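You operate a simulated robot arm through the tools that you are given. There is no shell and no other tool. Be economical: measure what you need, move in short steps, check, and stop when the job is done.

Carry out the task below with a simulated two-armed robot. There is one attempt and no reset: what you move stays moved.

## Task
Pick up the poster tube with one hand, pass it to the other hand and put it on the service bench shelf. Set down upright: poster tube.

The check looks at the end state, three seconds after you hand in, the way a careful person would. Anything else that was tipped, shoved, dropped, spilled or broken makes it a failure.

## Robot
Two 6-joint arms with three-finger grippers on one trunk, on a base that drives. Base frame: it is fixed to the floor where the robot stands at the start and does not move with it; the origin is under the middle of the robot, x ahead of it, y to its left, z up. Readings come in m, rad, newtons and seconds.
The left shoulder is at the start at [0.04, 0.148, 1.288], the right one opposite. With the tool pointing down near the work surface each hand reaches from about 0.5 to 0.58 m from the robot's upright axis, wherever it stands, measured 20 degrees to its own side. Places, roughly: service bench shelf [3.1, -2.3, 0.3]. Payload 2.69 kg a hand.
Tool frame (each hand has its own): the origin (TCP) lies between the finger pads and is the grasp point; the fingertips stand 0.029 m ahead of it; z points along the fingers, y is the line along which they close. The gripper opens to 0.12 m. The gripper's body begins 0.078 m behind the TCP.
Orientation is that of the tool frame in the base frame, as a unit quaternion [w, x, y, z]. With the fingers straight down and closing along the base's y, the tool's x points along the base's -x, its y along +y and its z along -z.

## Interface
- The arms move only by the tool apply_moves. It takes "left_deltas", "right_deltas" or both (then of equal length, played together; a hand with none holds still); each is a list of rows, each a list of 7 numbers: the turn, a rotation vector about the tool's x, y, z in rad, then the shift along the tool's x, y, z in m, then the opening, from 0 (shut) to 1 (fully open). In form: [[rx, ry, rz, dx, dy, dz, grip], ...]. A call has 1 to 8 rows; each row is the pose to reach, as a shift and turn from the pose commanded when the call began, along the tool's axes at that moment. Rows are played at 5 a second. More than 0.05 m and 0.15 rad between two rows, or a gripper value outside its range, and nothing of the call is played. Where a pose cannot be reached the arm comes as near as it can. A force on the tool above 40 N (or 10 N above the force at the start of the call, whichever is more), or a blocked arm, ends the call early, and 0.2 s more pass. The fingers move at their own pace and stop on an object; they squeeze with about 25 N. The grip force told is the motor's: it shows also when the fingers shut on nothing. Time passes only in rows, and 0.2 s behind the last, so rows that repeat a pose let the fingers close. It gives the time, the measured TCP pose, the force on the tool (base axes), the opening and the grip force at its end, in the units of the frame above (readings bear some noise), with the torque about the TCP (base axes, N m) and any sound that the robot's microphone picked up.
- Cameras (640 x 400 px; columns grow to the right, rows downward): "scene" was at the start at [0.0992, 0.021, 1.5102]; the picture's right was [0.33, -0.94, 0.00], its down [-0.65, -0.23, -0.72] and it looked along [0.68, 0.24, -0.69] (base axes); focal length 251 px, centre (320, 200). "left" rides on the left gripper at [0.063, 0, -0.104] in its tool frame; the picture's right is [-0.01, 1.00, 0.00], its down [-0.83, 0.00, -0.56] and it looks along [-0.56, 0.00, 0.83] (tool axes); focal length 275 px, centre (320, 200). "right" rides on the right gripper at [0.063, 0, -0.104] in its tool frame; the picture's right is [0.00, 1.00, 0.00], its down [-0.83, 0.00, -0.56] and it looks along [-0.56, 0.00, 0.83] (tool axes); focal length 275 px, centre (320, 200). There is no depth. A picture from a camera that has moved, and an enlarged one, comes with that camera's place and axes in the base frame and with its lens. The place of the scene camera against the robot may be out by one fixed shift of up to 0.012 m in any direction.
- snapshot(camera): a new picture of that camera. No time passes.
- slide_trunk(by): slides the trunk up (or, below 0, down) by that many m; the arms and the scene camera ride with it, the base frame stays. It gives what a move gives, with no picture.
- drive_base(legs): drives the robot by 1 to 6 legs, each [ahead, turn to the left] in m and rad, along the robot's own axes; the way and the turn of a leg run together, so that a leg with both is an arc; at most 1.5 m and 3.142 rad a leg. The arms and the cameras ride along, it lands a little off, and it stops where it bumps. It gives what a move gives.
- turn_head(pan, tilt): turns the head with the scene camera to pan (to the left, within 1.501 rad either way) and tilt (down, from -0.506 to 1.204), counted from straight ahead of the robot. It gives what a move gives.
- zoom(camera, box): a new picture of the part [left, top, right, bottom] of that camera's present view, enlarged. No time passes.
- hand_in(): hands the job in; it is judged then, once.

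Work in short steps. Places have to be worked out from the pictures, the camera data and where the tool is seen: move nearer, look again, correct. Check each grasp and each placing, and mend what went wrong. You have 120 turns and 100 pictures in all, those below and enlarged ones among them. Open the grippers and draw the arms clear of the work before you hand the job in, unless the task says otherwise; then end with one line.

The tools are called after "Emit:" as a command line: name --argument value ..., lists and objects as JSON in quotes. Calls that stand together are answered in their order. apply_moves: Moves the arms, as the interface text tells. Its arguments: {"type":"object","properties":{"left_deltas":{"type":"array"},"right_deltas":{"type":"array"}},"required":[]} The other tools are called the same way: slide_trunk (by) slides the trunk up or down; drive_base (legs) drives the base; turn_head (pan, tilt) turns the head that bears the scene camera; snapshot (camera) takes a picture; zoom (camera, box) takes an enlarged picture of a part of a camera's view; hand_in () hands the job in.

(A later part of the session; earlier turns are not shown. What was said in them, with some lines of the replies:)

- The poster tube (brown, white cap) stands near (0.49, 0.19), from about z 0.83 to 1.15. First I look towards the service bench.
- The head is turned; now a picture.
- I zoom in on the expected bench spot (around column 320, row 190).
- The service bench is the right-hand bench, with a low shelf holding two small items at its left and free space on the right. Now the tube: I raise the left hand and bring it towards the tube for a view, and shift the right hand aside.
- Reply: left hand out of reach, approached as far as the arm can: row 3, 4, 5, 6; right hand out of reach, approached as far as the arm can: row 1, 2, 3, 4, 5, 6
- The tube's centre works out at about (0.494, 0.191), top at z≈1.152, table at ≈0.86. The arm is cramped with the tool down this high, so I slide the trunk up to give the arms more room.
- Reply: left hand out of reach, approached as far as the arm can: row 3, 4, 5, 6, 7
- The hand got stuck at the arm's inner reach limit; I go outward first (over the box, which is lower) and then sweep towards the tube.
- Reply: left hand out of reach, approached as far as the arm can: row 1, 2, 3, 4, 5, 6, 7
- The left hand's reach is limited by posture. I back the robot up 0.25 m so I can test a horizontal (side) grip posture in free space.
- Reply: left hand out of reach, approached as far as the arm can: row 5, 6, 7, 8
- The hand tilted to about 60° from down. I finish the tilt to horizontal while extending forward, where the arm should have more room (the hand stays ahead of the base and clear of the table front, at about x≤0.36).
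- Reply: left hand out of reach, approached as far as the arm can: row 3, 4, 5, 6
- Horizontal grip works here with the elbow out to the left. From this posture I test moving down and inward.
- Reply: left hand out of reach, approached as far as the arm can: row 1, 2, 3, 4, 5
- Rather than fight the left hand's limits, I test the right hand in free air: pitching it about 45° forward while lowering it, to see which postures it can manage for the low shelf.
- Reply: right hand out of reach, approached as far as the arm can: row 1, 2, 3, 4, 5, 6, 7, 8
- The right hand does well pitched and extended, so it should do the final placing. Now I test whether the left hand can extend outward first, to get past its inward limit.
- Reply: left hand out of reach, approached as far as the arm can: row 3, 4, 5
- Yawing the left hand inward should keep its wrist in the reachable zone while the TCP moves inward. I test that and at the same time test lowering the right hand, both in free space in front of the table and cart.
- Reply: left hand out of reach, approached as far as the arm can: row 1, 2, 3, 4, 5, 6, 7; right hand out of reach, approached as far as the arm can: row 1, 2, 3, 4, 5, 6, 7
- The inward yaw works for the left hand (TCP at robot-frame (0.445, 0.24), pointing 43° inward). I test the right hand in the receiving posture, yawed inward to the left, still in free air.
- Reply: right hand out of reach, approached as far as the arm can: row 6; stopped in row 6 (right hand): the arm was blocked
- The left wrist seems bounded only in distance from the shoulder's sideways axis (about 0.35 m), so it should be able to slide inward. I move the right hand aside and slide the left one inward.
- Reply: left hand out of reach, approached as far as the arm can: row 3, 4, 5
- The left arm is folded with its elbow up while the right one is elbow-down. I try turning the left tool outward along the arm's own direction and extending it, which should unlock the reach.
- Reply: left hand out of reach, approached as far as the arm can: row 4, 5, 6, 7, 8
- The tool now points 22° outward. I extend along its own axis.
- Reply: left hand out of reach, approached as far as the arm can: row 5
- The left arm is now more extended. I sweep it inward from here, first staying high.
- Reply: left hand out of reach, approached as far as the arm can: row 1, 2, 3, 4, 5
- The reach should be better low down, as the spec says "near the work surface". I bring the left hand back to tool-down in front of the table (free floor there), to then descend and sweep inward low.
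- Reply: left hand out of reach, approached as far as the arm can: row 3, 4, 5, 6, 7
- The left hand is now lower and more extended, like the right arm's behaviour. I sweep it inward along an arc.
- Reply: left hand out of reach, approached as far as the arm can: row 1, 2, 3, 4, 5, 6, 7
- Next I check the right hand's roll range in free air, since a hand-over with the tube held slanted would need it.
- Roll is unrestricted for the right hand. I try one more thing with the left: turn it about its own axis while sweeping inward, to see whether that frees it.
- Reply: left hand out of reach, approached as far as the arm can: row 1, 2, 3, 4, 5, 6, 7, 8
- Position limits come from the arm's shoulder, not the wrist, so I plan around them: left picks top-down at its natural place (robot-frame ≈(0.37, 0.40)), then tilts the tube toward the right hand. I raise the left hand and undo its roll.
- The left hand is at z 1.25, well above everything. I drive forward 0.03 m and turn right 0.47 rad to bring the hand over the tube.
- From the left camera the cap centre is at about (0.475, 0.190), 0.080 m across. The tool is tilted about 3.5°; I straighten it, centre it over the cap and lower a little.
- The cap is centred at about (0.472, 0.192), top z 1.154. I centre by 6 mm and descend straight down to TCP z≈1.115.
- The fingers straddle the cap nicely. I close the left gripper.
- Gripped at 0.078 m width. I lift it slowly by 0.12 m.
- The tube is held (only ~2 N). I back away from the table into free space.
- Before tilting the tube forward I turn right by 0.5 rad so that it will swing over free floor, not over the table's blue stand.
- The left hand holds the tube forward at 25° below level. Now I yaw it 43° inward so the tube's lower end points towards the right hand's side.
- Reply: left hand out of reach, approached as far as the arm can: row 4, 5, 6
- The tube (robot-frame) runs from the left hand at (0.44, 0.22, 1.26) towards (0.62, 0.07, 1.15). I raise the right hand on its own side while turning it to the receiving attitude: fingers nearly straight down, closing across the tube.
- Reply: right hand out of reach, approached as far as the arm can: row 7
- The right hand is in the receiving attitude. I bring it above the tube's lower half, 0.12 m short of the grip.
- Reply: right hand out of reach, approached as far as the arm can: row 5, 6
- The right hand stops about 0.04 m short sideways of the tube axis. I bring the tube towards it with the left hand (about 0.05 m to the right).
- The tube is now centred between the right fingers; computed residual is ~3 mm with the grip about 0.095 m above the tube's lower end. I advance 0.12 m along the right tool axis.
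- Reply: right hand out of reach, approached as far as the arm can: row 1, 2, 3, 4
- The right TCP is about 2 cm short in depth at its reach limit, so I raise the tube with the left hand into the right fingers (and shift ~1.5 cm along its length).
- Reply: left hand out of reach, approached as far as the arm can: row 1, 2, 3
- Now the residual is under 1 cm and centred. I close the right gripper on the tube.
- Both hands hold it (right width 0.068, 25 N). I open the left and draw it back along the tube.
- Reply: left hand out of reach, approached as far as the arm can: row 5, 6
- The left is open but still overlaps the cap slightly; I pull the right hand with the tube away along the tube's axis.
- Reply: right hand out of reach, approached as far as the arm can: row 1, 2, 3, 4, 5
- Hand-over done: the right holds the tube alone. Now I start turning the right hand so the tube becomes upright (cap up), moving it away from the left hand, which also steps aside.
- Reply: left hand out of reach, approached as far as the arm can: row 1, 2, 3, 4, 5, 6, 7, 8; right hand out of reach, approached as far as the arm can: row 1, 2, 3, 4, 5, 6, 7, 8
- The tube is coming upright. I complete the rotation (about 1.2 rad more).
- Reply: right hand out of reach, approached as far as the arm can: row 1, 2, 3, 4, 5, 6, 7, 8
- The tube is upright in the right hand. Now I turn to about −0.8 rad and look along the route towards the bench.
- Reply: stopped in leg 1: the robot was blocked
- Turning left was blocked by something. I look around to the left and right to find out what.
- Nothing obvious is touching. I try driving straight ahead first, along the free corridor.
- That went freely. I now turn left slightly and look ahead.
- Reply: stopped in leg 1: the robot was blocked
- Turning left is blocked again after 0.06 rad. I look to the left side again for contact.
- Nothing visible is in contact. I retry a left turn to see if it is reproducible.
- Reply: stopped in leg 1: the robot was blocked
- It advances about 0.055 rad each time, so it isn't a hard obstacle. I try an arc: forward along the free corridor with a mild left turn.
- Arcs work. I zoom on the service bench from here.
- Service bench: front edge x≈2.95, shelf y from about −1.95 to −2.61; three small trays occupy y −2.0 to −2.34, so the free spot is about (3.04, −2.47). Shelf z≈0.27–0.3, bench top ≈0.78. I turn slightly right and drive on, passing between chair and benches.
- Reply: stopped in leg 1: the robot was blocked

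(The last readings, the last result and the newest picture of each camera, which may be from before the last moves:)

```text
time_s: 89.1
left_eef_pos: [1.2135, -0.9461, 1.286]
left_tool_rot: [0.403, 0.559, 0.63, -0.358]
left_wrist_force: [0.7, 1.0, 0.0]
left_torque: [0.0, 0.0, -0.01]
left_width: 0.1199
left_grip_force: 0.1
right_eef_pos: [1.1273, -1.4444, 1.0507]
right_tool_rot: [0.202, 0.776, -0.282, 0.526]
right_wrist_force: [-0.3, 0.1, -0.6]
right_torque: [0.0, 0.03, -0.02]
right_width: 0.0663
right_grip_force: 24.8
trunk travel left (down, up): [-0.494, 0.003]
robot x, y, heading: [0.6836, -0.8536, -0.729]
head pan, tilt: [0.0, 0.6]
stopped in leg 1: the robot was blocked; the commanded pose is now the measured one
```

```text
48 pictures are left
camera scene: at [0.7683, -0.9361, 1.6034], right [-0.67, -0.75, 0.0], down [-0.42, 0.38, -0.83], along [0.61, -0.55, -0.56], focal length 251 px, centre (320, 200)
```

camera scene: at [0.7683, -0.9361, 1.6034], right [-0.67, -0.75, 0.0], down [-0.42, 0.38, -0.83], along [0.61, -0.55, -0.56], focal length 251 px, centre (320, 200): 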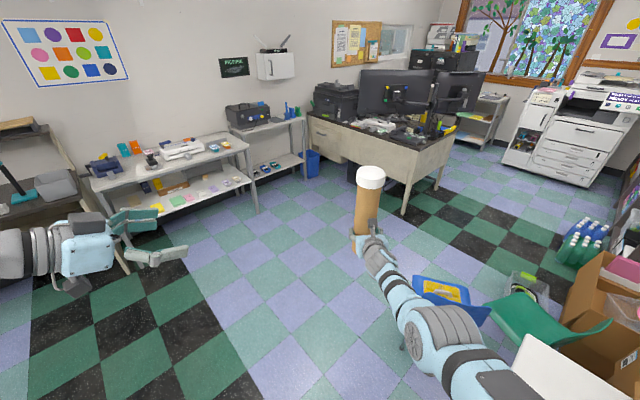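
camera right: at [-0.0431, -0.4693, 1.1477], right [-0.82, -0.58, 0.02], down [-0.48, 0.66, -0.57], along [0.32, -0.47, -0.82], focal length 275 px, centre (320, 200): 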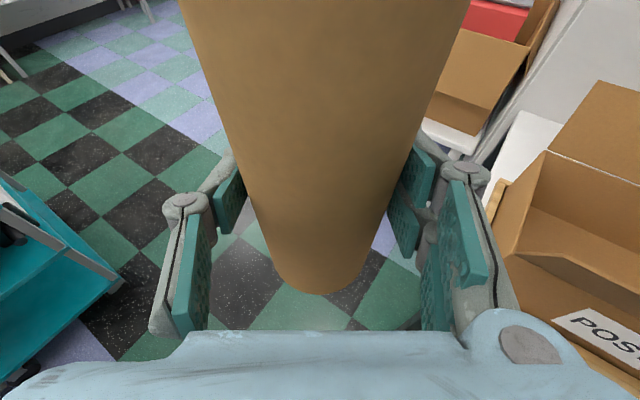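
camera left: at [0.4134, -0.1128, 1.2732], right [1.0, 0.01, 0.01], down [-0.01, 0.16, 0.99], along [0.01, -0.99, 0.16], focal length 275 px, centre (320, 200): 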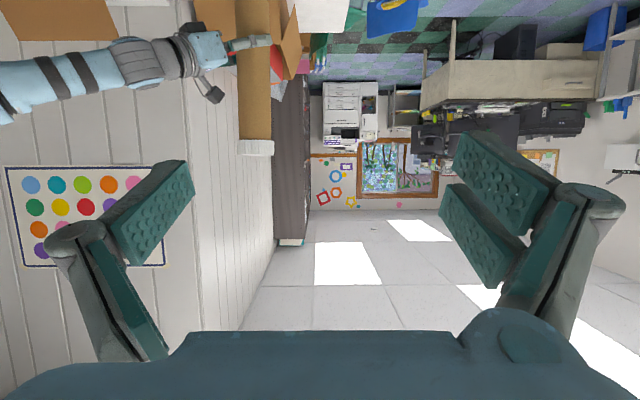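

Pure turns trip a "blocked" stop in either direction now, so I use gentle arcs instead.

Emit:
drive_base --legs '[[0.25, -0.12], [0.7, 0]]'

Emit:
snapshot --camera "scene"

```text
time_s: 94.3
left_eef_pos: [1.8303, -1.707, 1.2879]
left_tool_rot: [0.383, 0.595, 0.597, -0.379]
left_wrist_force: [-0.3, 0.5, -0.1]
left_torque: [0.04, 0.0, -0.01]
left_width: 0.1199
left_grip_force: 0.1
right_eef_pos: [1.689, -2.1904, 1.0514]
right_tool_rot: [0.232, 0.758, -0.328, 0.514]
right_wrist_force: [-0.6, -0.2, 0.6]
right_torque: [0.02, 0.02, -0.01]
right_width: 0.0665
right_grip_force: 25.0
trunk travel left (down, up): [-0.494, 0.003]
robot x, y, heading: [1.3195, -1.56, -0.848]
head pan, tilt: [0.0, 0.6]
```

```text
47 pictures are left
camera scene: at [1.3912, -1.6441, 1.6036], right [-0.75, -0.66, 0.0], down [-0.37, 0.42, -0.83], along [0.55, -0.62, -0.56], focal length 251 px, centre (320, 200)
```

scene: 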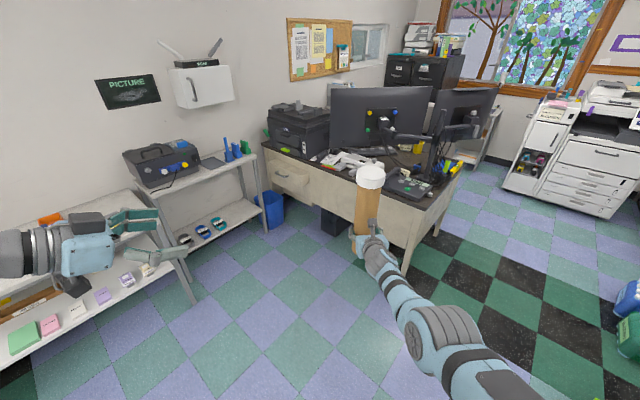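

At (1.32, −1.56). I continue straight and then swing the heading towards +x by short forward/backward arcs.

Emit:
drive_base --legs '[[0.78, 0], [0.25, 0.22], [-0.25, 0.22], [0.25, 0.2], [-0.25, 0.2]]'

Emit:
snapshot --camera "scene"

```text
time_s: 100.5
left_eef_pos: [2.5329, -2.3144, 1.2835]
left_tool_rot: [0.421, 0.516, 0.669, -0.329]
left_wrist_force: [0.2, -1.5, -0.5]
left_torque: [0.02, 0.0, -0.07]
left_width: 0.1203
left_grip_force: 0.0
right_eef_pos: [2.512, -2.8186, 1.0432]
right_tool_rot: [0.163, 0.796, -0.231, 0.535]
right_wrist_force: [0.7, -0.7, -1.1]
right_torque: [-0.01, -0.04, 0.05]
right_width: 0.0663
right_grip_force: 24.9
trunk travel left (down, up): [-0.494, 0.003]
robot x, y, heading: [1.991, -2.2901, -0.6]
head pan, tilt: [0.0, 0.6]
stopped in leg 3: the robot was blocked; the commanded pose is now the measured one
```

```text
46 pictures are left
camera scene: at [2.0918, -2.3674, 1.6022], right [-0.56, -0.83, 0.0], down [-0.47, 0.32, -0.82], along [0.68, -0.46, -0.57], focal length 251 px, centre (320, 200)
```

scene: 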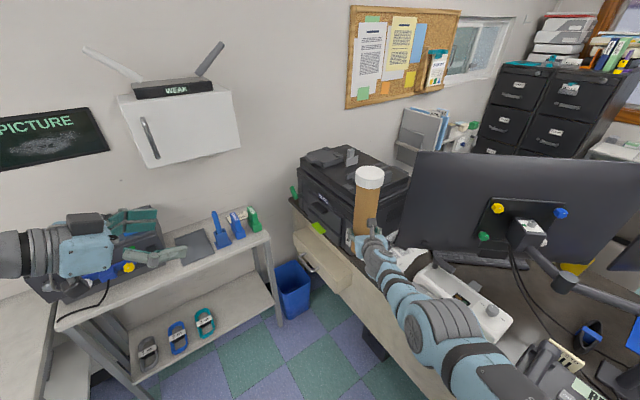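

Blocked again. I check for self-contact of the right arm by looking down to the right.

Emit:
turn_head --pan -0.6 --tilt 1.1

Emit:
snapshot --camera "scene"

```text
time_s: 101.5
left_eef_pos: [2.5215, -2.3053, 1.2871]
left_tool_rot: [0.428, 0.515, 0.666, -0.329]
left_wrist_force: [-0.7, 0.7, 0.6]
left_torque: [0.02, -0.02, 0.01]
left_width: 0.1198
left_grip_force: 0.1
right_eef_pos: [2.504, -2.8093, 1.0523]
right_tool_rot: [0.165, 0.793, -0.229, 0.54]
right_wrist_force: [-0.3, 0.1, -0.1]
right_torque: [0.0, -0.02, -0.01]
right_width: 0.0667
right_grip_force: 25.0
trunk travel left (down, up): [-0.494, 0.003]
robot x, y, heading: [1.9857, -2.2873, -0.597]
head pan, tilt: [-0.6, 1.1]
```

```text
45 pictures are left
camera scene: at [2.0283, -2.3641, 1.565], right [-0.93, -0.36, 0.0], down [-0.32, 0.83, -0.46], along [0.17, -0.42, -0.89], focal length 251 px, centre (320, 200)
```

scene: 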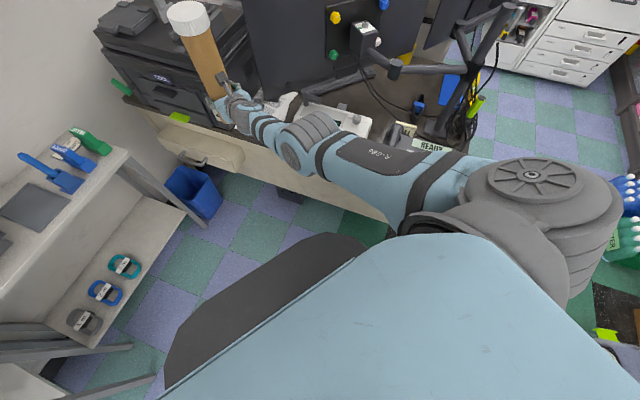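

No contact is visible; the base looks clear. I try a gentle reverse arc turning left.

Emit:
drive_base --legs '[[-0.3, 0.15]]'

```text
time_s: 103.6
left_eef_pos: [2.2651, -2.0792, 1.2845]
left_tool_rot: [0.448, 0.464, 0.704, -0.296]
left_wrist_force: [-0.1, 0.0, -0.1]
left_torque: [0.03, -0.02, -0.01]
left_width: 0.12
left_grip_force: 0.0
right_eef_pos: [2.3214, -2.5803, 1.049]
right_tool_rot: [0.125, 0.809, -0.171, 0.549]
right_wrist_force: [1.1, -0.9, -0.3]
right_torque: [0.0, 0.01, 0.01]
right_width: 0.0662
right_grip_force: 25.3
trunk travel left (down, up): [-0.494, 0.003]
robot x, y, heading: [1.7327, -2.1395, -0.452]
head pan, tilt: [-0.6, 1.1]
```

That worked. I continue with gentle alternating arcs to reach heading 0 around (1.8, −2.27).

Emit:
drive_base --legs '[[0.5, 0.1]]'

Emit:
drive_base --legs '[[-0.42, 0.12]]'

Emit:
drive_base --legs '[[0.42, 0.12]]'

Emit:
drive_base --legs '[[-0.45, 0.11]]'

```text
time_s: 106.5
left_eef_pos: [2.7085, -2.2164, 1.2868]
left_tool_rot: [0.465, 0.427, 0.726, -0.272]
left_wrist_force: [-0.3, 0.5, -0.3]
left_torque: [-0.03, -0.02, 0.01]
left_width: 0.12
left_grip_force: 0.0
right_eef_pos: [2.8161, -2.7107, 1.052]
right_tool_rot: [0.096, 0.815, -0.128, 0.557]
right_wrist_force: [-0.6, 0.3, -0.1]
right_torque: [-0.01, 0.03, 0.03]
right_width: 0.0664
right_grip_force: 25.0
trunk travel left (down, up): [-0.494, 0.003]
robot x, y, heading: [2.1895, -2.332, -0.349]
head pan, tilt: [-0.6, 1.1]
```

```text
time_s: 109.1
left_eef_pos: [2.2916, -2.0371, 1.2839]
left_tool_rot: [0.478, 0.383, 0.751, -0.245]
left_wrist_force: [1.1, 0.3, 0.5]
left_torque: [0.0, 0.02, -0.02]
left_width: 0.12
left_grip_force: 0.1
right_eef_pos: [2.4551, -2.5133, 1.0477]
right_tool_rot: [0.063, 0.823, -0.08, 0.559]
right_wrist_force: [0.4, 0.6, -0.7]
right_torque: [-0.01, -0.03, 0.0]
right_width: 0.0663
right_grip_force: 24.7
trunk travel left (down, up): [-0.494, 0.003]
robot x, y, heading: [1.7868, -2.2123, -0.231]
head pan, tilt: [-0.6, 1.1]
```

```text
time_s: 111.7
left_eef_pos: [2.6742, -2.05, 1.2872]
left_tool_rot: [0.494, 0.34, 0.77, -0.217]
left_wrist_force: [-0.1, -0.9, 0.1]
left_torque: [0.03, 0.0, 0.0]
left_width: 0.1201
left_grip_force: 0.0
right_eef_pos: [2.8941, -2.5044, 1.0512]
right_tool_rot: [0.03, 0.825, -0.032, 0.563]
right_wrist_force: [-0.9, -0.4, -0.2]
right_torque: [-0.03, -0.01, 0.01]
right_width: 0.0666
right_grip_force: 25.5
trunk travel left (down, up): [-0.494, 0.003]
robot x, y, heading: [2.1991, -2.2816, -0.112]
head pan, tilt: [-0.6, 1.1]
```

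```text
time_s: 114.4
left_eef_pos: [2.2019, -1.9743, 1.2851]
left_tool_rot: [0.503, 0.298, 0.789, -0.191]
left_wrist_force: [0.5, -0.7, -0.1]
left_torque: [0.0, -0.01, -0.01]
left_width: 0.12
left_grip_force: 0.1
right_eef_pos: [2.4669, -2.4019, 1.0485]
right_tool_rot: [0.0, 0.827, 0.013, 0.562]
right_wrist_force: [-0.5, 0.0, -0.6]
right_torque: [0.01, 0.01, 0.01]
right_width: 0.0664
right_grip_force: 24.9
trunk travel left (down, up): [-0.494, 0.003]
robot x, y, heading: [1.7452, -2.2535, -0.007]
head pan, tilt: [-0.6, 1.1]
```

Now heading ≈0 at (1.745, −2.254). I lift and retract the left hand before lowering the trunk.

Emit:
apply_moves --left_deltas '[[0, 0, 0, -0.027, 0.002, -0.037, 1], [0, 0, 0, -0.054, 0.005, -0.074, 1], [0, 0, 0, -0.081, 0.007, -0.111, 1], [0, 0, 0, -0.108, 0.01, -0.148, 1], [0, 0, 0, -0.135, 0.012, -0.185, 1]]'

Emit:
slide_trunk --by -0.49

Emit:
turn_head --pan 0.0 --tilt 0.5

Emit:
snapshot --camera "scene"

```text
time_s: 115.6
left_eef_pos: [2.1208, -1.8907, 1.4891]
left_tool_rot: [0.505, 0.297, 0.787, -0.19]
left_wrist_force: [-0.6, 0.5, -0.6]
left_torque: [0.02, 0.01, -0.02]
left_width: 0.12
left_grip_force: 0.1
left hand out of reach, approached as far as the arm can: row 1, 2, 3, 4
right_eef_pos: [2.4642, -2.4028, 1.0508]
right_tool_rot: [0.0, 0.826, 0.013, 0.564]
right_wrist_force: [-0.6, -0.5, 0.0]
right_torque: [0.02, 0.01, 0.0]
right_width: 0.0663
right_grip_force: 25.1
trunk travel left (down, up): [-0.494, 0.003]
robot x, y, heading: [1.7423, -2.2545, -0.011]
head pan, tilt: [-0.6, 1.1]
```

```text
refused: -0.49 is not a number from -0.4 to 0.4
```

```text
time_s: 116.6
left_eef_pos: [2.124, -1.8911, 1.4876]
left_tool_rot: [0.504, 0.298, 0.788, -0.19]
left_wrist_force: [-0.1, -1.0, -0.3]
left_torque: [0.0, -0.02, 0.01]
left_width: 0.1201
left_grip_force: 0.0
right_eef_pos: [2.4654, -2.4015, 1.0489]
right_tool_rot: [0.001, 0.827, 0.011, 0.562]
right_wrist_force: [-1.1, 0.4, -0.2]
right_torque: [-0.01, -0.01, 0.0]
right_width: 0.0661
right_grip_force: 25.1
trunk travel left (down, up): [-0.494, 0.003]
robot x, y, heading: [1.7433, -2.2561, -0.007]
head pan, tilt: [0.0, 0.499]
```

```text
44 pictures are left
camera scene: at [1.8586, -2.2642, 1.6123], right [-0.01, -1.0, 0.0], down [-0.48, 0.0, -0.88], along [0.88, -0.01, -0.48], focal length 251 px, centre (320, 200)
```

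scene: 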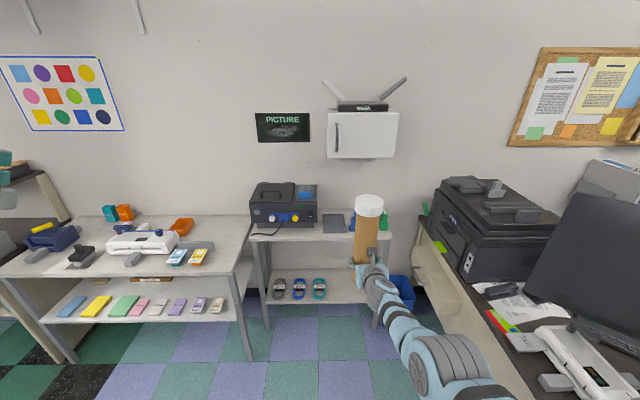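

The bench is straight ahead, with free shelf space right of the teal tray. I lower the trunk in two steps.

Emit:
slide_trunk --by -0.3

Emit:
slide_trunk --by -0.19

Emit:
snapshot --camera "scene"

```text
time_s: 119.6
left_eef_pos: [2.1232, -1.8894, 1.1883]
left_tool_rot: [0.503, 0.298, 0.788, -0.19]
left_wrist_force: [-0.9, -0.3, 0.0]
left_torque: [-0.01, 0.01, -0.02]
left_width: 0.1202
left_grip_force: 0.0
right_eef_pos: [2.4653, -2.4028, 0.7514]
right_tool_rot: [0.002, 0.826, 0.011, 0.563]
right_wrist_force: [0.3, -0.4, -0.7]
right_torque: [0.02, 0.08, -0.01]
right_width: 0.0665
right_grip_force: 24.9
trunk travel left (down, up): [-0.194, 0.303]
robot x, y, heading: [1.7435, -2.2587, -0.008]
head pan, tilt: [0.0, 0.499]
```

```text
time_s: 121.7
left_eef_pos: [2.123, -1.8906, 0.9983]
left_tool_rot: [0.504, 0.298, 0.788, -0.19]
left_wrist_force: [0.5, 0.3, 0.2]
left_torque: [0.03, 0.0, -0.02]
left_width: 0.1198
left_grip_force: 0.0
right_eef_pos: [2.4638, -2.4017, 0.5615]
right_tool_rot: [0.001, 0.827, 0.011, 0.563]
right_wrist_force: [0.2, -0.1, -0.6]
right_torque: [-0.01, 0.01, 0.01]
right_width: 0.0664
right_grip_force: 25.0
trunk travel left (down, up): [-0.004, 0.493]
robot x, y, heading: [1.7465, -2.2551, -0.01]
head pan, tilt: [0.0, 0.499]
```

```text
43 pictures are left
camera scene: at [1.8578, -2.2641, 1.1236], right [-0.01, -1.0, 0.0], down [-0.48, 0.0, -0.88], along [0.88, -0.01, -0.48], focal length 251 px, centre (320, 200)
```

scene: 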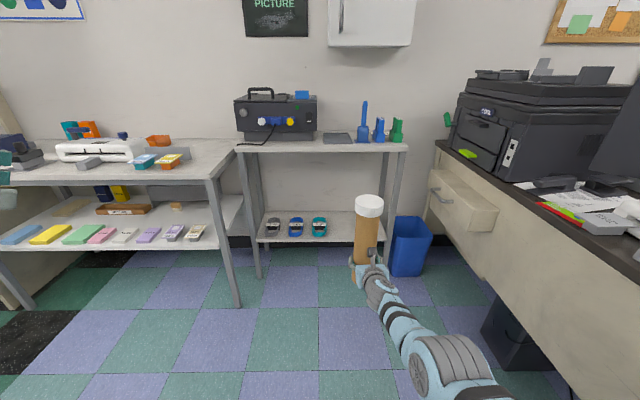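

From here: shelf top z≈0.30, front edge x≈2.94, teal tray's right edge y≈−2.32, right legs y≈−2.64. I bring the right hand lower and nearer, to z≈0.42 (tube bottom ≈0.34).

Emit:
apply_moves --right_deltas '[[0, 0, 0, -0.036, 0.01, -0.014, 0], [0, 0, 0, -0.072, 0.02, -0.028, 0], [0, 0, 0, -0.107, 0.03, -0.042, 0], [0, 0, 0, -0.143, 0.04, -0.056, 0], [0, 0, 0, -0.179, 0.05, -0.07, 0]]'

Emit:
turn_head --pan -0.1 --tilt 0.7

Emit:
snapshot --camera "scene"

```text
time_s: 122.9
left_eef_pos: [2.1228, -1.8904, 0.9975]
left_tool_rot: [0.505, 0.297, 0.788, -0.19]
left_wrist_force: [-0.5, 0.2, 0.9]
left_torque: [0.02, 0.01, 0.0]
left_width: 0.1199
left_grip_force: 0.0
right_eef_pos: [2.4158, -2.4437, 0.5377]
right_tool_rot: [-0.005, 0.77, 0.012, 0.637]
right_wrist_force: [-0.3, 0.5, -0.5]
right_torque: [-0.02, -0.03, 0.0]
right_width: 0.0663
right_grip_force: 25.0
trunk travel left (down, up): [-0.004, 0.493]
robot x, y, heading: [1.7411, -2.2528, -0.005]
head pan, tilt: [0.0, 0.499]
stopped in row 5 (right hand): the arm was blocked; the commanded pose is now the measured one
```

```text
time_s: 123.6
left_eef_pos: [2.1228, -1.8902, 0.9995]
left_tool_rot: [0.504, 0.298, 0.788, -0.19]
left_wrist_force: [-0.5, -0.7, -0.6]
left_torque: [-0.01, -0.04, 0.04]
left_width: 0.1198
left_grip_force: 0.0
right_eef_pos: [2.4156, -2.4427, 0.5381]
right_tool_rot: [-0.005, 0.771, 0.011, 0.637]
right_wrist_force: [0.6, -0.4, 0.8]
right_torque: [-0.03, 0.03, -0.03]
right_width: 0.0663
right_grip_force: 24.8
trunk travel left (down, up): [-0.004, 0.493]
robot x, y, heading: [1.7454, -2.2582, -0.004]
head pan, tilt: [-0.099, 0.7]
```

```text
42 pictures are left
camera scene: at [1.8514, -2.2725, 1.1059], right [-0.11, -0.99, 0.0], down [-0.64, 0.07, -0.77], along [0.76, -0.08, -0.64], focal length 251 px, centre (320, 200)
```

scene: 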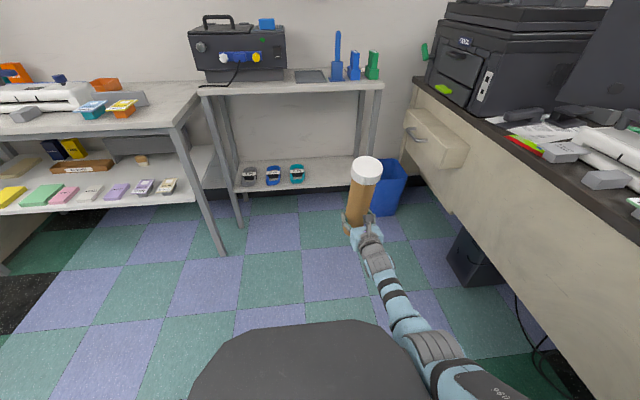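

The right forearm touches the robot's own base dome, and the tube is tilted about 10°. I swing the arm outward to the right with the hand yawed 25° inward (restoring the upright attitude), so the elbow clears the base.

Emit:
apply_moves --right_deltas '[[0.0, 0.0, 0.0, -0.005, 0.03, -0.0, 0], [0.105, -0.045, -0.03, -0.005, 0.06, -0.02, 0], [0.21, -0.09, -0.06, -0.008, 0.085, -0.035, 0], [0.315, -0.135, -0.09, -0.01, 0.1, -0.045, 0], [0.42, -0.18, -0.121, -0.01, 0.113, -0.051, 0]]'

Emit:
snapshot --camera "scene"

```text
time_s: 124.8
left_eef_pos: [2.1228, -1.8908, 0.9997]
left_tool_rot: [0.505, 0.297, 0.788, -0.189]
left_wrist_force: [0.0, 0.0, 0.4]
left_torque: [-0.02, 0.02, 0.0]
left_width: 0.1202
left_grip_force: 0.0
right_eef_pos: [2.3662, -2.5572, 0.5368]
right_tool_rot: [-0.129, 0.804, 0.192, 0.548]
right_wrist_force: [-1.0, -0.5, -0.4]
right_torque: [-0.02, 0.02, 0.01]
right_width: 0.0661
right_grip_force: 25.1
right hand out of reach, approached as far as the arm can: row 1
trunk travel left (down, up): [-0.004, 0.493]
robot x, y, heading: [1.7442, -2.2544, -0.006]
head pan, tilt: [-0.099, 0.7]
```

```text
41 pictures are left
camera scene: at [1.8514, -2.2729, 1.1058], right [-0.11, -0.99, 0.0], down [-0.64, 0.07, -0.76], along [0.76, -0.08, -0.64], focal length 251 px, centre (320, 200)
```

scene: 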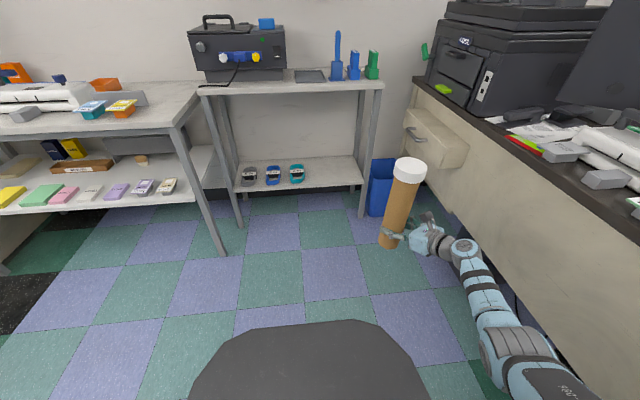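

Reached cleanly, elbow now outside the base. I lower the hand 0.14 m.

Emit:
apply_moves --right_deltas '[[0, 0, 0, -0.035, -0.003, 0.0065, 0], [0, 0, 0, -0.07, -0.006, 0.013, 0], [0, 0, 0, -0.105, -0.01, 0.0195, 0], [0, 0, 0, -0.14, -0.013, 0.026, 0]]'

Emit:
snapshot --camera "scene"

```text
time_s: 125.8
left_eef_pos: [2.1228, -1.8906, 0.9987]
left_tool_rot: [0.504, 0.298, 0.788, -0.191]
left_wrist_force: [-0.4, -0.7, 0.7]
left_torque: [0.0, -0.01, 0.0]
left_width: 0.12
left_grip_force: 0.0
right_eef_pos: [2.3229, -2.5456, 0.4348]
right_tool_rot: [-0.127, 0.805, 0.191, 0.548]
right_wrist_force: [-0.4, -0.1, -0.4]
right_torque: [-0.03, 0.02, 0.01]
right_width: 0.0664
right_grip_force: 25.3
right hand out of reach, approached as far as the arm can: row 3, 4
trunk travel left (down, up): [-0.004, 0.493]
robot x, y, heading: [1.7488, -2.2578, -0.008]
head pan, tilt: [-0.099, 0.7]
```

```text
40 pictures are left
camera scene: at [1.8514, -2.2725, 1.1058], right [-0.11, -0.99, 0.0], down [-0.64, 0.07, -0.76], along [0.76, -0.08, -0.64], focal length 251 px, centre (320, 200)
```

scene: 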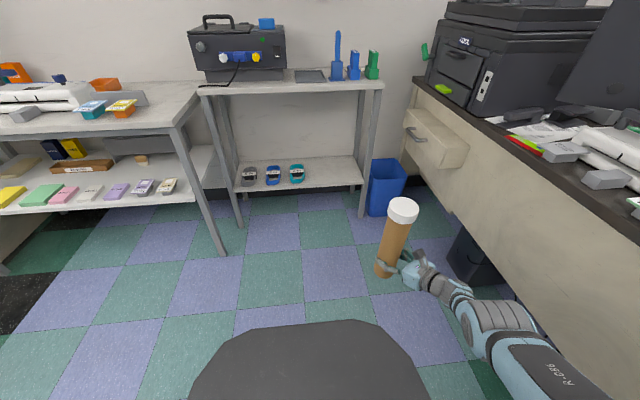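

Now at z 0.435; a bit more reach-in is needed to get lower. I test retracting 0.05 m while going down 0.03 m.

Emit:
apply_moves --right_deltas '[[0, 0, 0, -0.022, -0.01, -0.015, 0], [0, 0, 0, -0.0445, -0.021, -0.031, 0]]'

Emit:
snapshot --camera "right"

Emit:
turn_head --pan -0.4 --tilt 0.75

Emit:
snapshot --camera "scene"

```text
time_s: 126.4
left_eef_pos: [2.1241, -1.8904, 0.9979]
left_tool_rot: [0.504, 0.297, 0.788, -0.189]
left_wrist_force: [-0.3, 0.8, 0.6]
left_torque: [-0.01, -0.03, -0.01]
left_width: 0.1202
left_grip_force: 0.0
right_eef_pos: [2.2778, -2.5495, 0.398]
right_tool_rot: [-0.127, 0.805, 0.191, 0.548]
right_wrist_force: [0.2, -0.2, -0.2]
right_torque: [-0.02, -0.02, 0.0]
right_width: 0.0664
right_grip_force: 24.5
right hand out of reach, approached as far as the arm can: row 1, 2
trunk travel left (down, up): [-0.004, 0.493]
robot x, y, heading: [1.746, -2.2539, -0.012]
head pan, tilt: [-0.099, 0.7]
```

```text
39 pictures are left
camera right: at [2.2103, -2.5813, 0.4958], right [0.45, -0.89, 0.01], down [-0.73, -0.37, -0.57], along [0.51, 0.25, -0.82], focal length 275 px, centre (320, 200)
```

right: 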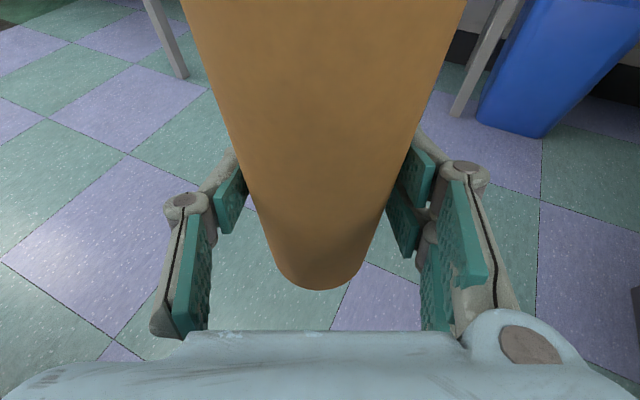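

```text
time_s: 127.2
left_eef_pos: [2.1224, -1.8898, 0.9984]
left_tool_rot: [0.505, 0.297, 0.788, -0.19]
left_wrist_force: [-0.5, 0.0, 0.4]
left_torque: [0.01, 0.01, -0.01]
left_width: 0.1201
left_grip_force: 0.0
right_eef_pos: [2.2779, -2.5485, 0.3991]
right_tool_rot: [-0.128, 0.805, 0.191, 0.548]
right_wrist_force: [0.3, -1.0, -0.2]
right_torque: [0.0, -0.01, -0.01]
right_width: 0.0662
right_grip_force: 25.0
trunk travel left (down, up): [-0.004, 0.493]
robot x, y, heading: [1.748, -2.2585, -0.011]
head pan, tilt: [-0.4, 0.75]
```

```text
38 pictures are left
camera scene: at [1.843, -2.2963, 1.1016], right [-0.39, -0.92, 0.0], down [-0.63, 0.27, -0.73], along [0.67, -0.29, -0.68], focal length 251 px, centre (320, 200)
```

scene: 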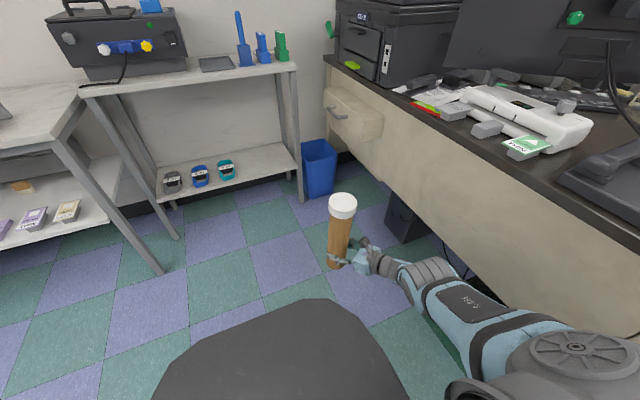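

The hand is now at z 0.398, tube bottom ≈0.33–0.335, upright in view. I drive forward 0.42 m with a slight left arc and check clearance to the shelf edge.

Emit:
drive_base --legs '[[0.42, 0.06]]'

Emit:
snapshot --camera "scene"

Emit:
snapshot --camera "right"

```text
time_s: 129.8
left_eef_pos: [2.5234, -1.8596, 0.9978]
left_tool_rot: [0.508, 0.274, 0.797, -0.175]
left_wrist_force: [0.0, 0.2, 0.1]
left_torque: [0.01, 0.02, 0.0]
left_width: 0.1198
left_grip_force: 0.1
right_eef_pos: [2.7154, -2.5088, 0.3986]
right_tool_rot: [-0.142, 0.799, 0.213, 0.544]
right_wrist_force: [0.2, 0.6, -0.7]
right_torque: [0.02, 0.02, -0.01]
right_width: 0.0663
right_grip_force: 24.5
trunk travel left (down, up): [-0.004, 0.493]
robot x, y, heading: [2.1652, -2.2455, 0.047]
head pan, tilt: [-0.4, 0.75]
```

```text
37 pictures are left
camera scene: at [2.2676, -2.2809, 1.1016], right [-0.34, -0.94, 0.0], down [-0.64, 0.23, -0.73], along [0.69, -0.25, -0.68], focal length 251 px, centre (320, 200)
```

scene: 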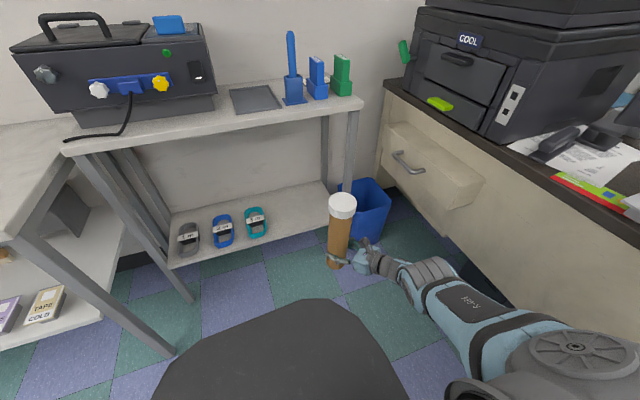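

```text
36 pictures are left
camera right: at [2.6514, -2.5438, 0.4957], right [0.5, -0.87, 0.01], down [-0.71, -0.41, -0.57], along [0.5, 0.28, -0.82], focal length 275 px, centre (320, 200)
```

right: 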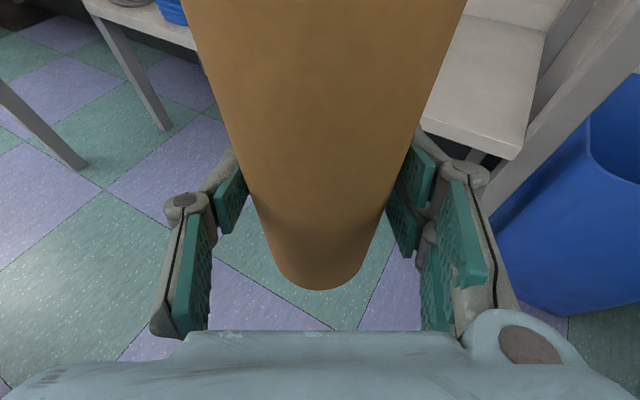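

Shelf front edge x≈2.93 at z≈0.30, its right end y≈−2.62. The tube is lined up for y≈−2.47. I drive another 0.15 m with a slight left arc and check height right at the edge.

Emit:
drive_base --legs '[[0.15, 0.03]]'

Emit:
snapshot --camera "right"

Emit:
zoom --camera "scene" --box '[220, 160, 420, 300]'

```text
time_s: 131.2
left_eef_pos: [2.6629, -1.8393, 0.9982]
left_tool_rot: [0.512, 0.263, 0.8, -0.168]
left_wrist_force: [0.5, 0.2, -0.5]
left_torque: [-0.01, 0.02, 0.0]
left_width: 0.1199
left_grip_force: 0.2
right_eef_pos: [2.8724, -2.4818, 0.3973]
right_tool_rot: [-0.152, 0.795, 0.226, 0.542]
right_wrist_force: [0.7, 0.6, -0.6]
right_torque: [-0.01, 0.01, -0.01]
right_width: 0.0664
right_grip_force: 25.2
trunk travel left (down, up): [-0.004, 0.493]
robot x, y, heading: [2.3173, -2.2367, 0.084]
head pan, tilt: [-0.4, 0.75]
```

```text
35 pictures are left
camera right: at [2.8099, -2.5194, 0.4954], right [0.52, -0.85, 0.01], down [-0.7, -0.44, -0.57], along [0.49, 0.29, -0.82], focal length 275 px, centre (320, 200)
```

right: 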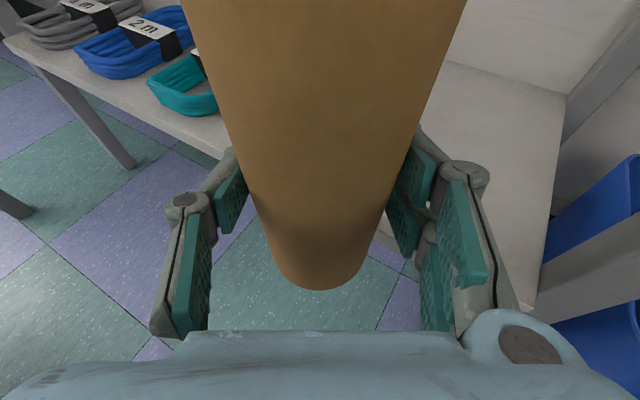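

```text
2.86 times, centred on (320, 230) of scene
camera zoom: at [2.4187, -2.2679, 1.1015], right [-0.31, -0.95, 0.0], down [-0.65, 0.21, -0.73], along [0.69, -0.23, -0.68], focal length 717 px, centre (320, 114)
```

zoom: 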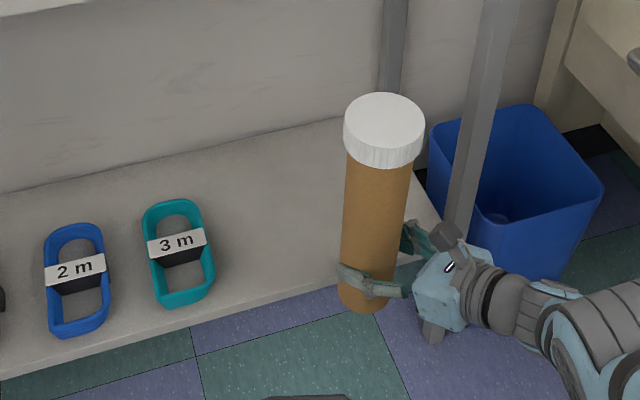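

Clear: tube bottom ≈0.338, shelf ≈0.30, coil trays well to the left and the leg ≥4 cm to the right of the hand. I drive the last 0.13 m in.

Emit:
drive_base --legs '[[0.13, 0.0]]'

Emit:
snapshot --camera "right"

Emit:
snapshot --camera "scene"

```text
time_s: 132.5
left_eef_pos: [2.7902, -1.8275, 0.9983]
left_tool_rot: [0.511, 0.263, 0.801, -0.168]
left_wrist_force: [0.1, -0.5, -0.6]
left_torque: [-0.02, 0.0, -0.03]
left_width: 0.12
left_grip_force: 0.0
right_eef_pos: [3.0019, -2.4708, 0.3989]
right_tool_rot: [-0.151, 0.796, 0.226, 0.541]
right_wrist_force: [-0.2, 0.3, -0.7]
right_torque: [0.0, 0.0, 0.01]
right_width: 0.0662
right_grip_force: 25.4
trunk travel left (down, up): [-0.004, 0.493]
robot x, y, heading: [2.4398, -2.2256, 0.084]
head pan, tilt: [-0.4, 0.75]
```

```text
33 pictures are left
camera right: at [2.9384, -2.5081, 0.4954], right [0.53, -0.85, 0.01], down [-0.7, -0.44, -0.57], along [0.49, 0.29, -0.82], focal length 275 px, centre (320, 200)
```

right: 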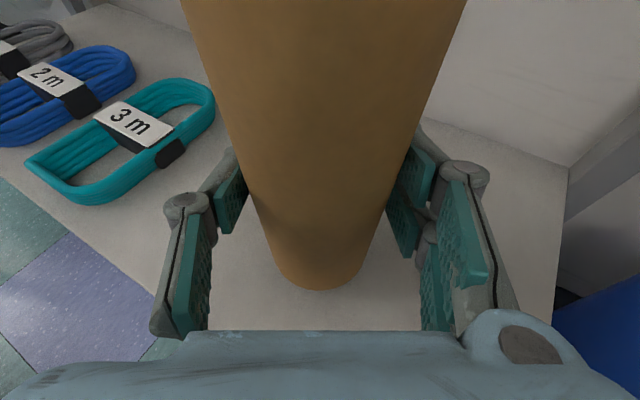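

```text
32 pictures are left
camera scene: at [2.5469, -2.2572, 1.1015], right [-0.31, -0.95, 0.0], down [-0.65, 0.21, -0.73], along [0.69, -0.23, -0.68], focal length 251 px, centre (320, 200)
```

scene: 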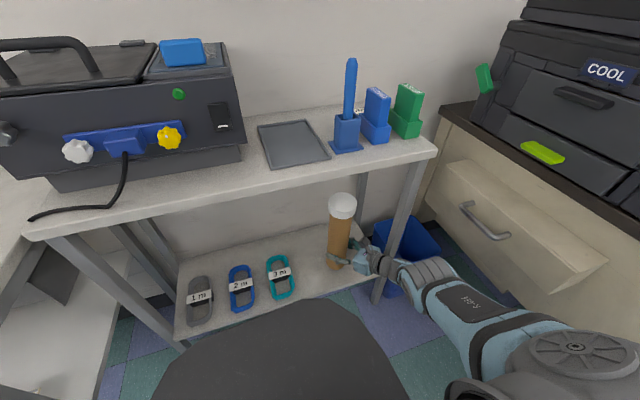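

The tube is over the free shelf spot. I lower in small steps, watching force and height.

Emit:
apply_moves --right_deltas '[[0, 0, 0, -0.0093, 0, 0.0036, 0], [0, 0, 0, -0.0186, 0, 0.0073, 0], [0, 0, 0, -0.0233, 0, 0.0091, 0]]'

Emit:
snapshot --camera "right"

```text
time_s: 133.3
left_eef_pos: [2.7901, -1.828, 0.9997]
left_tool_rot: [0.512, 0.262, 0.801, -0.167]
left_wrist_force: [0.4, -0.1, 0.0]
left_torque: [0.03, 0.04, -0.03]
left_width: 0.1202
left_grip_force: 0.2
right_eef_pos: [2.9947, -2.4662, 0.3878]
right_tool_rot: [-0.152, 0.796, 0.227, 0.541]
right_wrist_force: [0.5, 0.4, -0.1]
right_torque: [0.03, 0.01, 0.0]
right_width: 0.0662
right_grip_force: 24.6
right hand out of reach, approached as far as the arm can: row 1, 2, 3
trunk travel left (down, up): [-0.004, 0.493]
robot x, y, heading: [2.4434, -2.2251, 0.083]
head pan, tilt: [-0.4, 0.75]
```

```text
31 pictures are left
camera right: at [2.9302, -2.5038, 0.4855], right [0.53, -0.85, 0.01], down [-0.7, -0.44, -0.57], along [0.49, 0.29, -0.82], focal length 275 px, centre (320, 200)
```

right: 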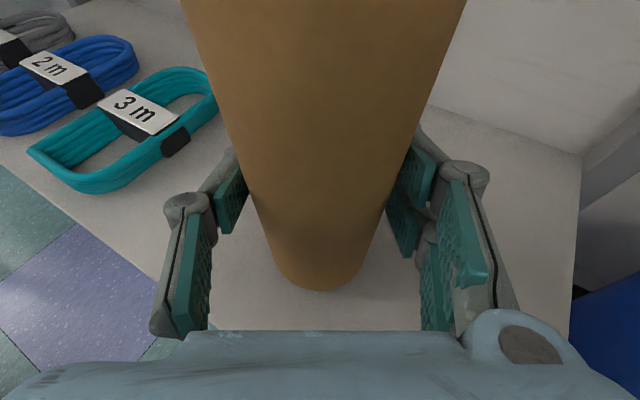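

It's at the reach limit, 2–3 cm above the shelf. Turning the hand about the tube's own vertical axis (0.3 rad to the right) brings the wrist nearer the shoulder, so I do that while lowering.

Emit:
apply_moves --right_deltas '[[-0.093, 0, 0.036, 0, 0, 0, 0], [-0.186, 0, 0.073, 0, 0, 0, 0], [-0.279, 0, 0.109, -0.007, 0, 0.003, 0], [-0.279, 0, 0.109, -0.014, 0, 0.0055, 0], [-0.279, 0, 0.109, -0.021, 0, 0.008, 0]]'

Emit:
snapshot --camera "right"

Emit:
zoom --camera "scene" --box '[240, 160, 440, 300]'

```text
time_s: 134.5
left_eef_pos: [2.7862, -1.8273, 0.9988]
left_tool_rot: [0.514, 0.262, 0.8, -0.167]
left_wrist_force: [0.2, -0.6, 0.2]
left_torque: [0.0, 0.01, 0.02]
left_width: 0.1195
left_grip_force: 0.0
right_eef_pos: [2.9964, -2.4658, 0.3693]
right_tool_rot: [-0.069, 0.818, 0.106, 0.562]
right_wrist_force: [3.4, 0.4, 21.5]
right_torque: [0.12, -0.39, 0.22]
right_width: 0.0665
right_grip_force: 25.2
trunk travel left (down, up): [-0.004, 0.493]
robot x, y, heading: [2.4453, -2.2218, 0.082]
head pan, tilt: [-0.4, 0.75]
```

```text
30 pictures are left
camera right: at [2.9215, -2.4829, 0.4663], right [0.25, -0.97, 0.01], down [-0.79, -0.21, -0.57], along [0.56, 0.14, -0.82], focal length 275 px, centre (320, 200)
```

right: 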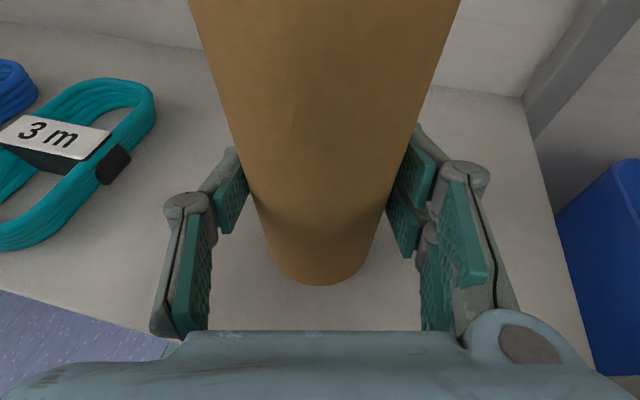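

```text
2.86 times, centred on (340, 230) of scene
camera zoom: at [2.543, -2.2559, 1.102], right [-0.31, -0.95, 0.0], down [-0.65, 0.21, -0.73], along [0.7, -0.23, -0.68], focal length 717 px, centre (263, 114)
```

zoom: 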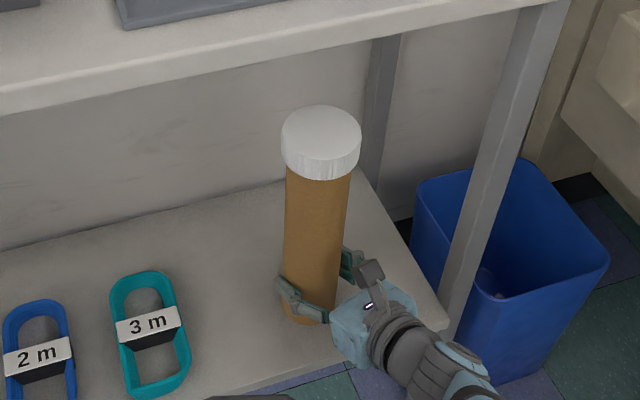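

Contact: 21 N upward with the pressure centred under the tube, so it stands flat. I ease off 4 mm and open the fingers slowly.

Emit:
apply_moves --right_deltas '[[0, 0, 0, 0.004, 0, -0.0015, 0], [0, 0, 0, 0.004, 0, -0.0015, 0]]'

```text
time_s: 135.1
left_eef_pos: [2.7893, -1.8276, 0.9985]
left_tool_rot: [0.512, 0.262, 0.801, -0.167]
left_wrist_force: [-0.4, -0.3, 0.0]
left_torque: [0.04, 0.02, 0.0]
left_width: 0.1202
left_grip_force: 0.0
right_eef_pos: [2.9937, -2.4664, 0.3692]
right_tool_rot: [-0.068, 0.821, 0.105, 0.557]
right_wrist_force: [-0.2, 1.9, 2.7]
right_torque: [0.28, -0.15, 0.08]
right_width: 0.0659
right_grip_force: 25.2
trunk travel left (down, up): [-0.004, 0.493]
robot x, y, heading: [2.4462, -2.2272, 0.083]
head pan, tilt: [-0.4, 0.75]
```

The force is down to about 3 N with the tube resting. I open the right gripper.

Emit:
apply_moves --right_deltas '[[0, 0, 0, 0, 0, 0, 0.6], [0, 0, 0, 0, 0, 0, 0.8], [0, 0, 0, 0, 0, 0, 1], [0, 0, 0, 0, 0, 0, 1]]'

Emit:
snapshot --camera "right"

Emit:
zoom --camera "scene" --box '[240, 160, 440, 300]'

```text
time_s: 136.1
left_eef_pos: [2.7895, -1.8284, 0.9984]
left_tool_rot: [0.512, 0.263, 0.8, -0.168]
left_wrist_force: [-0.5, -0.7, -0.4]
left_torque: [0.0, -0.04, -0.02]
left_width: 0.1203
left_grip_force: 0.1
right_eef_pos: [2.9939, -2.4667, 0.3712]
right_tool_rot: [-0.069, 0.819, 0.105, 0.559]
right_wrist_force: [0.0, -0.2, -0.8]
right_torque: [0.0, 0.0, -0.03]
right_width: 0.12
right_grip_force: 0.0
trunk travel left (down, up): [-0.004, 0.493]
robot x, y, heading: [2.4478, -2.2275, 0.087]
head pan, tilt: [-0.4, 0.75]
```

```text
28 pictures are left
camera right: at [2.922, -2.4837, 0.4678], right [0.25, -0.97, 0.01], down [-0.79, -0.21, -0.57], along [0.55, 0.14, -0.82], focal length 275 px, centre (320, 200)
```

right: 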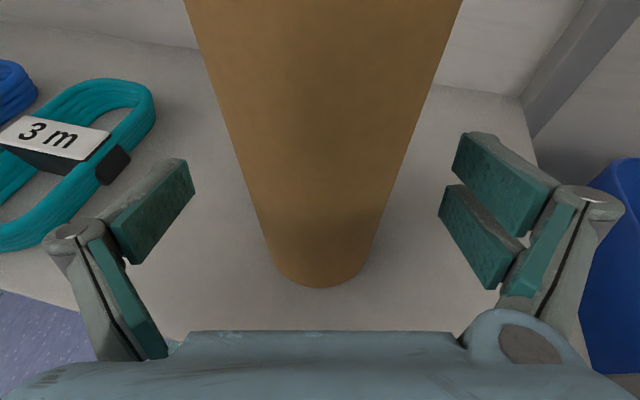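

```text
2.86 times, centred on (340, 230) of scene
camera zoom: at [2.5458, -2.2572, 1.1016], right [-0.31, -0.95, 0.0], down [-0.65, 0.21, -0.73], along [0.69, -0.23, -0.68], focal length 717 px, centre (263, 114)
```

zoom: 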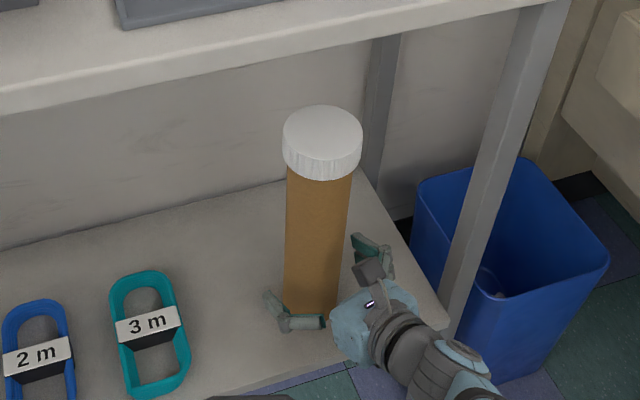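

The tube stands upright on its own. I back the robot straight out 0.3 m.

Emit:
drive_base --legs '[[-0.3, 0]]'

Emit:
snapshot --camera "scene"

```text
time_s: 138.1
left_eef_pos: [2.4883, -1.852, 0.9994]
left_tool_rot: [0.512, 0.263, 0.8, -0.168]
left_wrist_force: [-0.1, 1.1, 0.5]
left_torque: [0.03, 0.0, 0.01]
left_width: 0.12
left_grip_force: 0.1
right_eef_pos: [2.6936, -2.4929, 0.3715]
right_tool_rot: [-0.068, 0.82, 0.104, 0.558]
right_wrist_force: [-0.6, 0.2, -0.8]
right_torque: [0.0, 0.03, -0.01]
right_width: 0.1198
right_grip_force: 0.0
trunk travel left (down, up): [-0.004, 0.493]
robot x, y, heading: [2.1445, -2.2485, 0.083]
head pan, tilt: [-0.4, 0.75]
```

```text
26 pictures are left
camera scene: at [2.2442, -2.2822, 1.1017], right [-0.31, -0.95, 0.0], down [-0.65, 0.21, -0.73], along [0.69, -0.23, -0.68], focal length 251 px, centre (320, 200)
```

scene: 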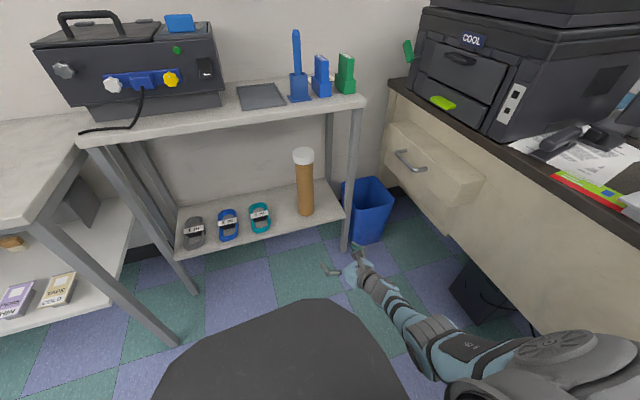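

The poster tube stands upright on the shelf with the trays untouched. Both grippers are open and clear, so I hand in.

Emit:
hand_in

```text
The job is handed in.
```

The poster tube stands upright on the service bench shelf, picked up with the left hand, passed to the right in mid-air and set down there. Nothing looked disturbed in the pictures, although the robot stopped as "blocked" several times on the way without any visible contact, and I did not go back to check the starting area.
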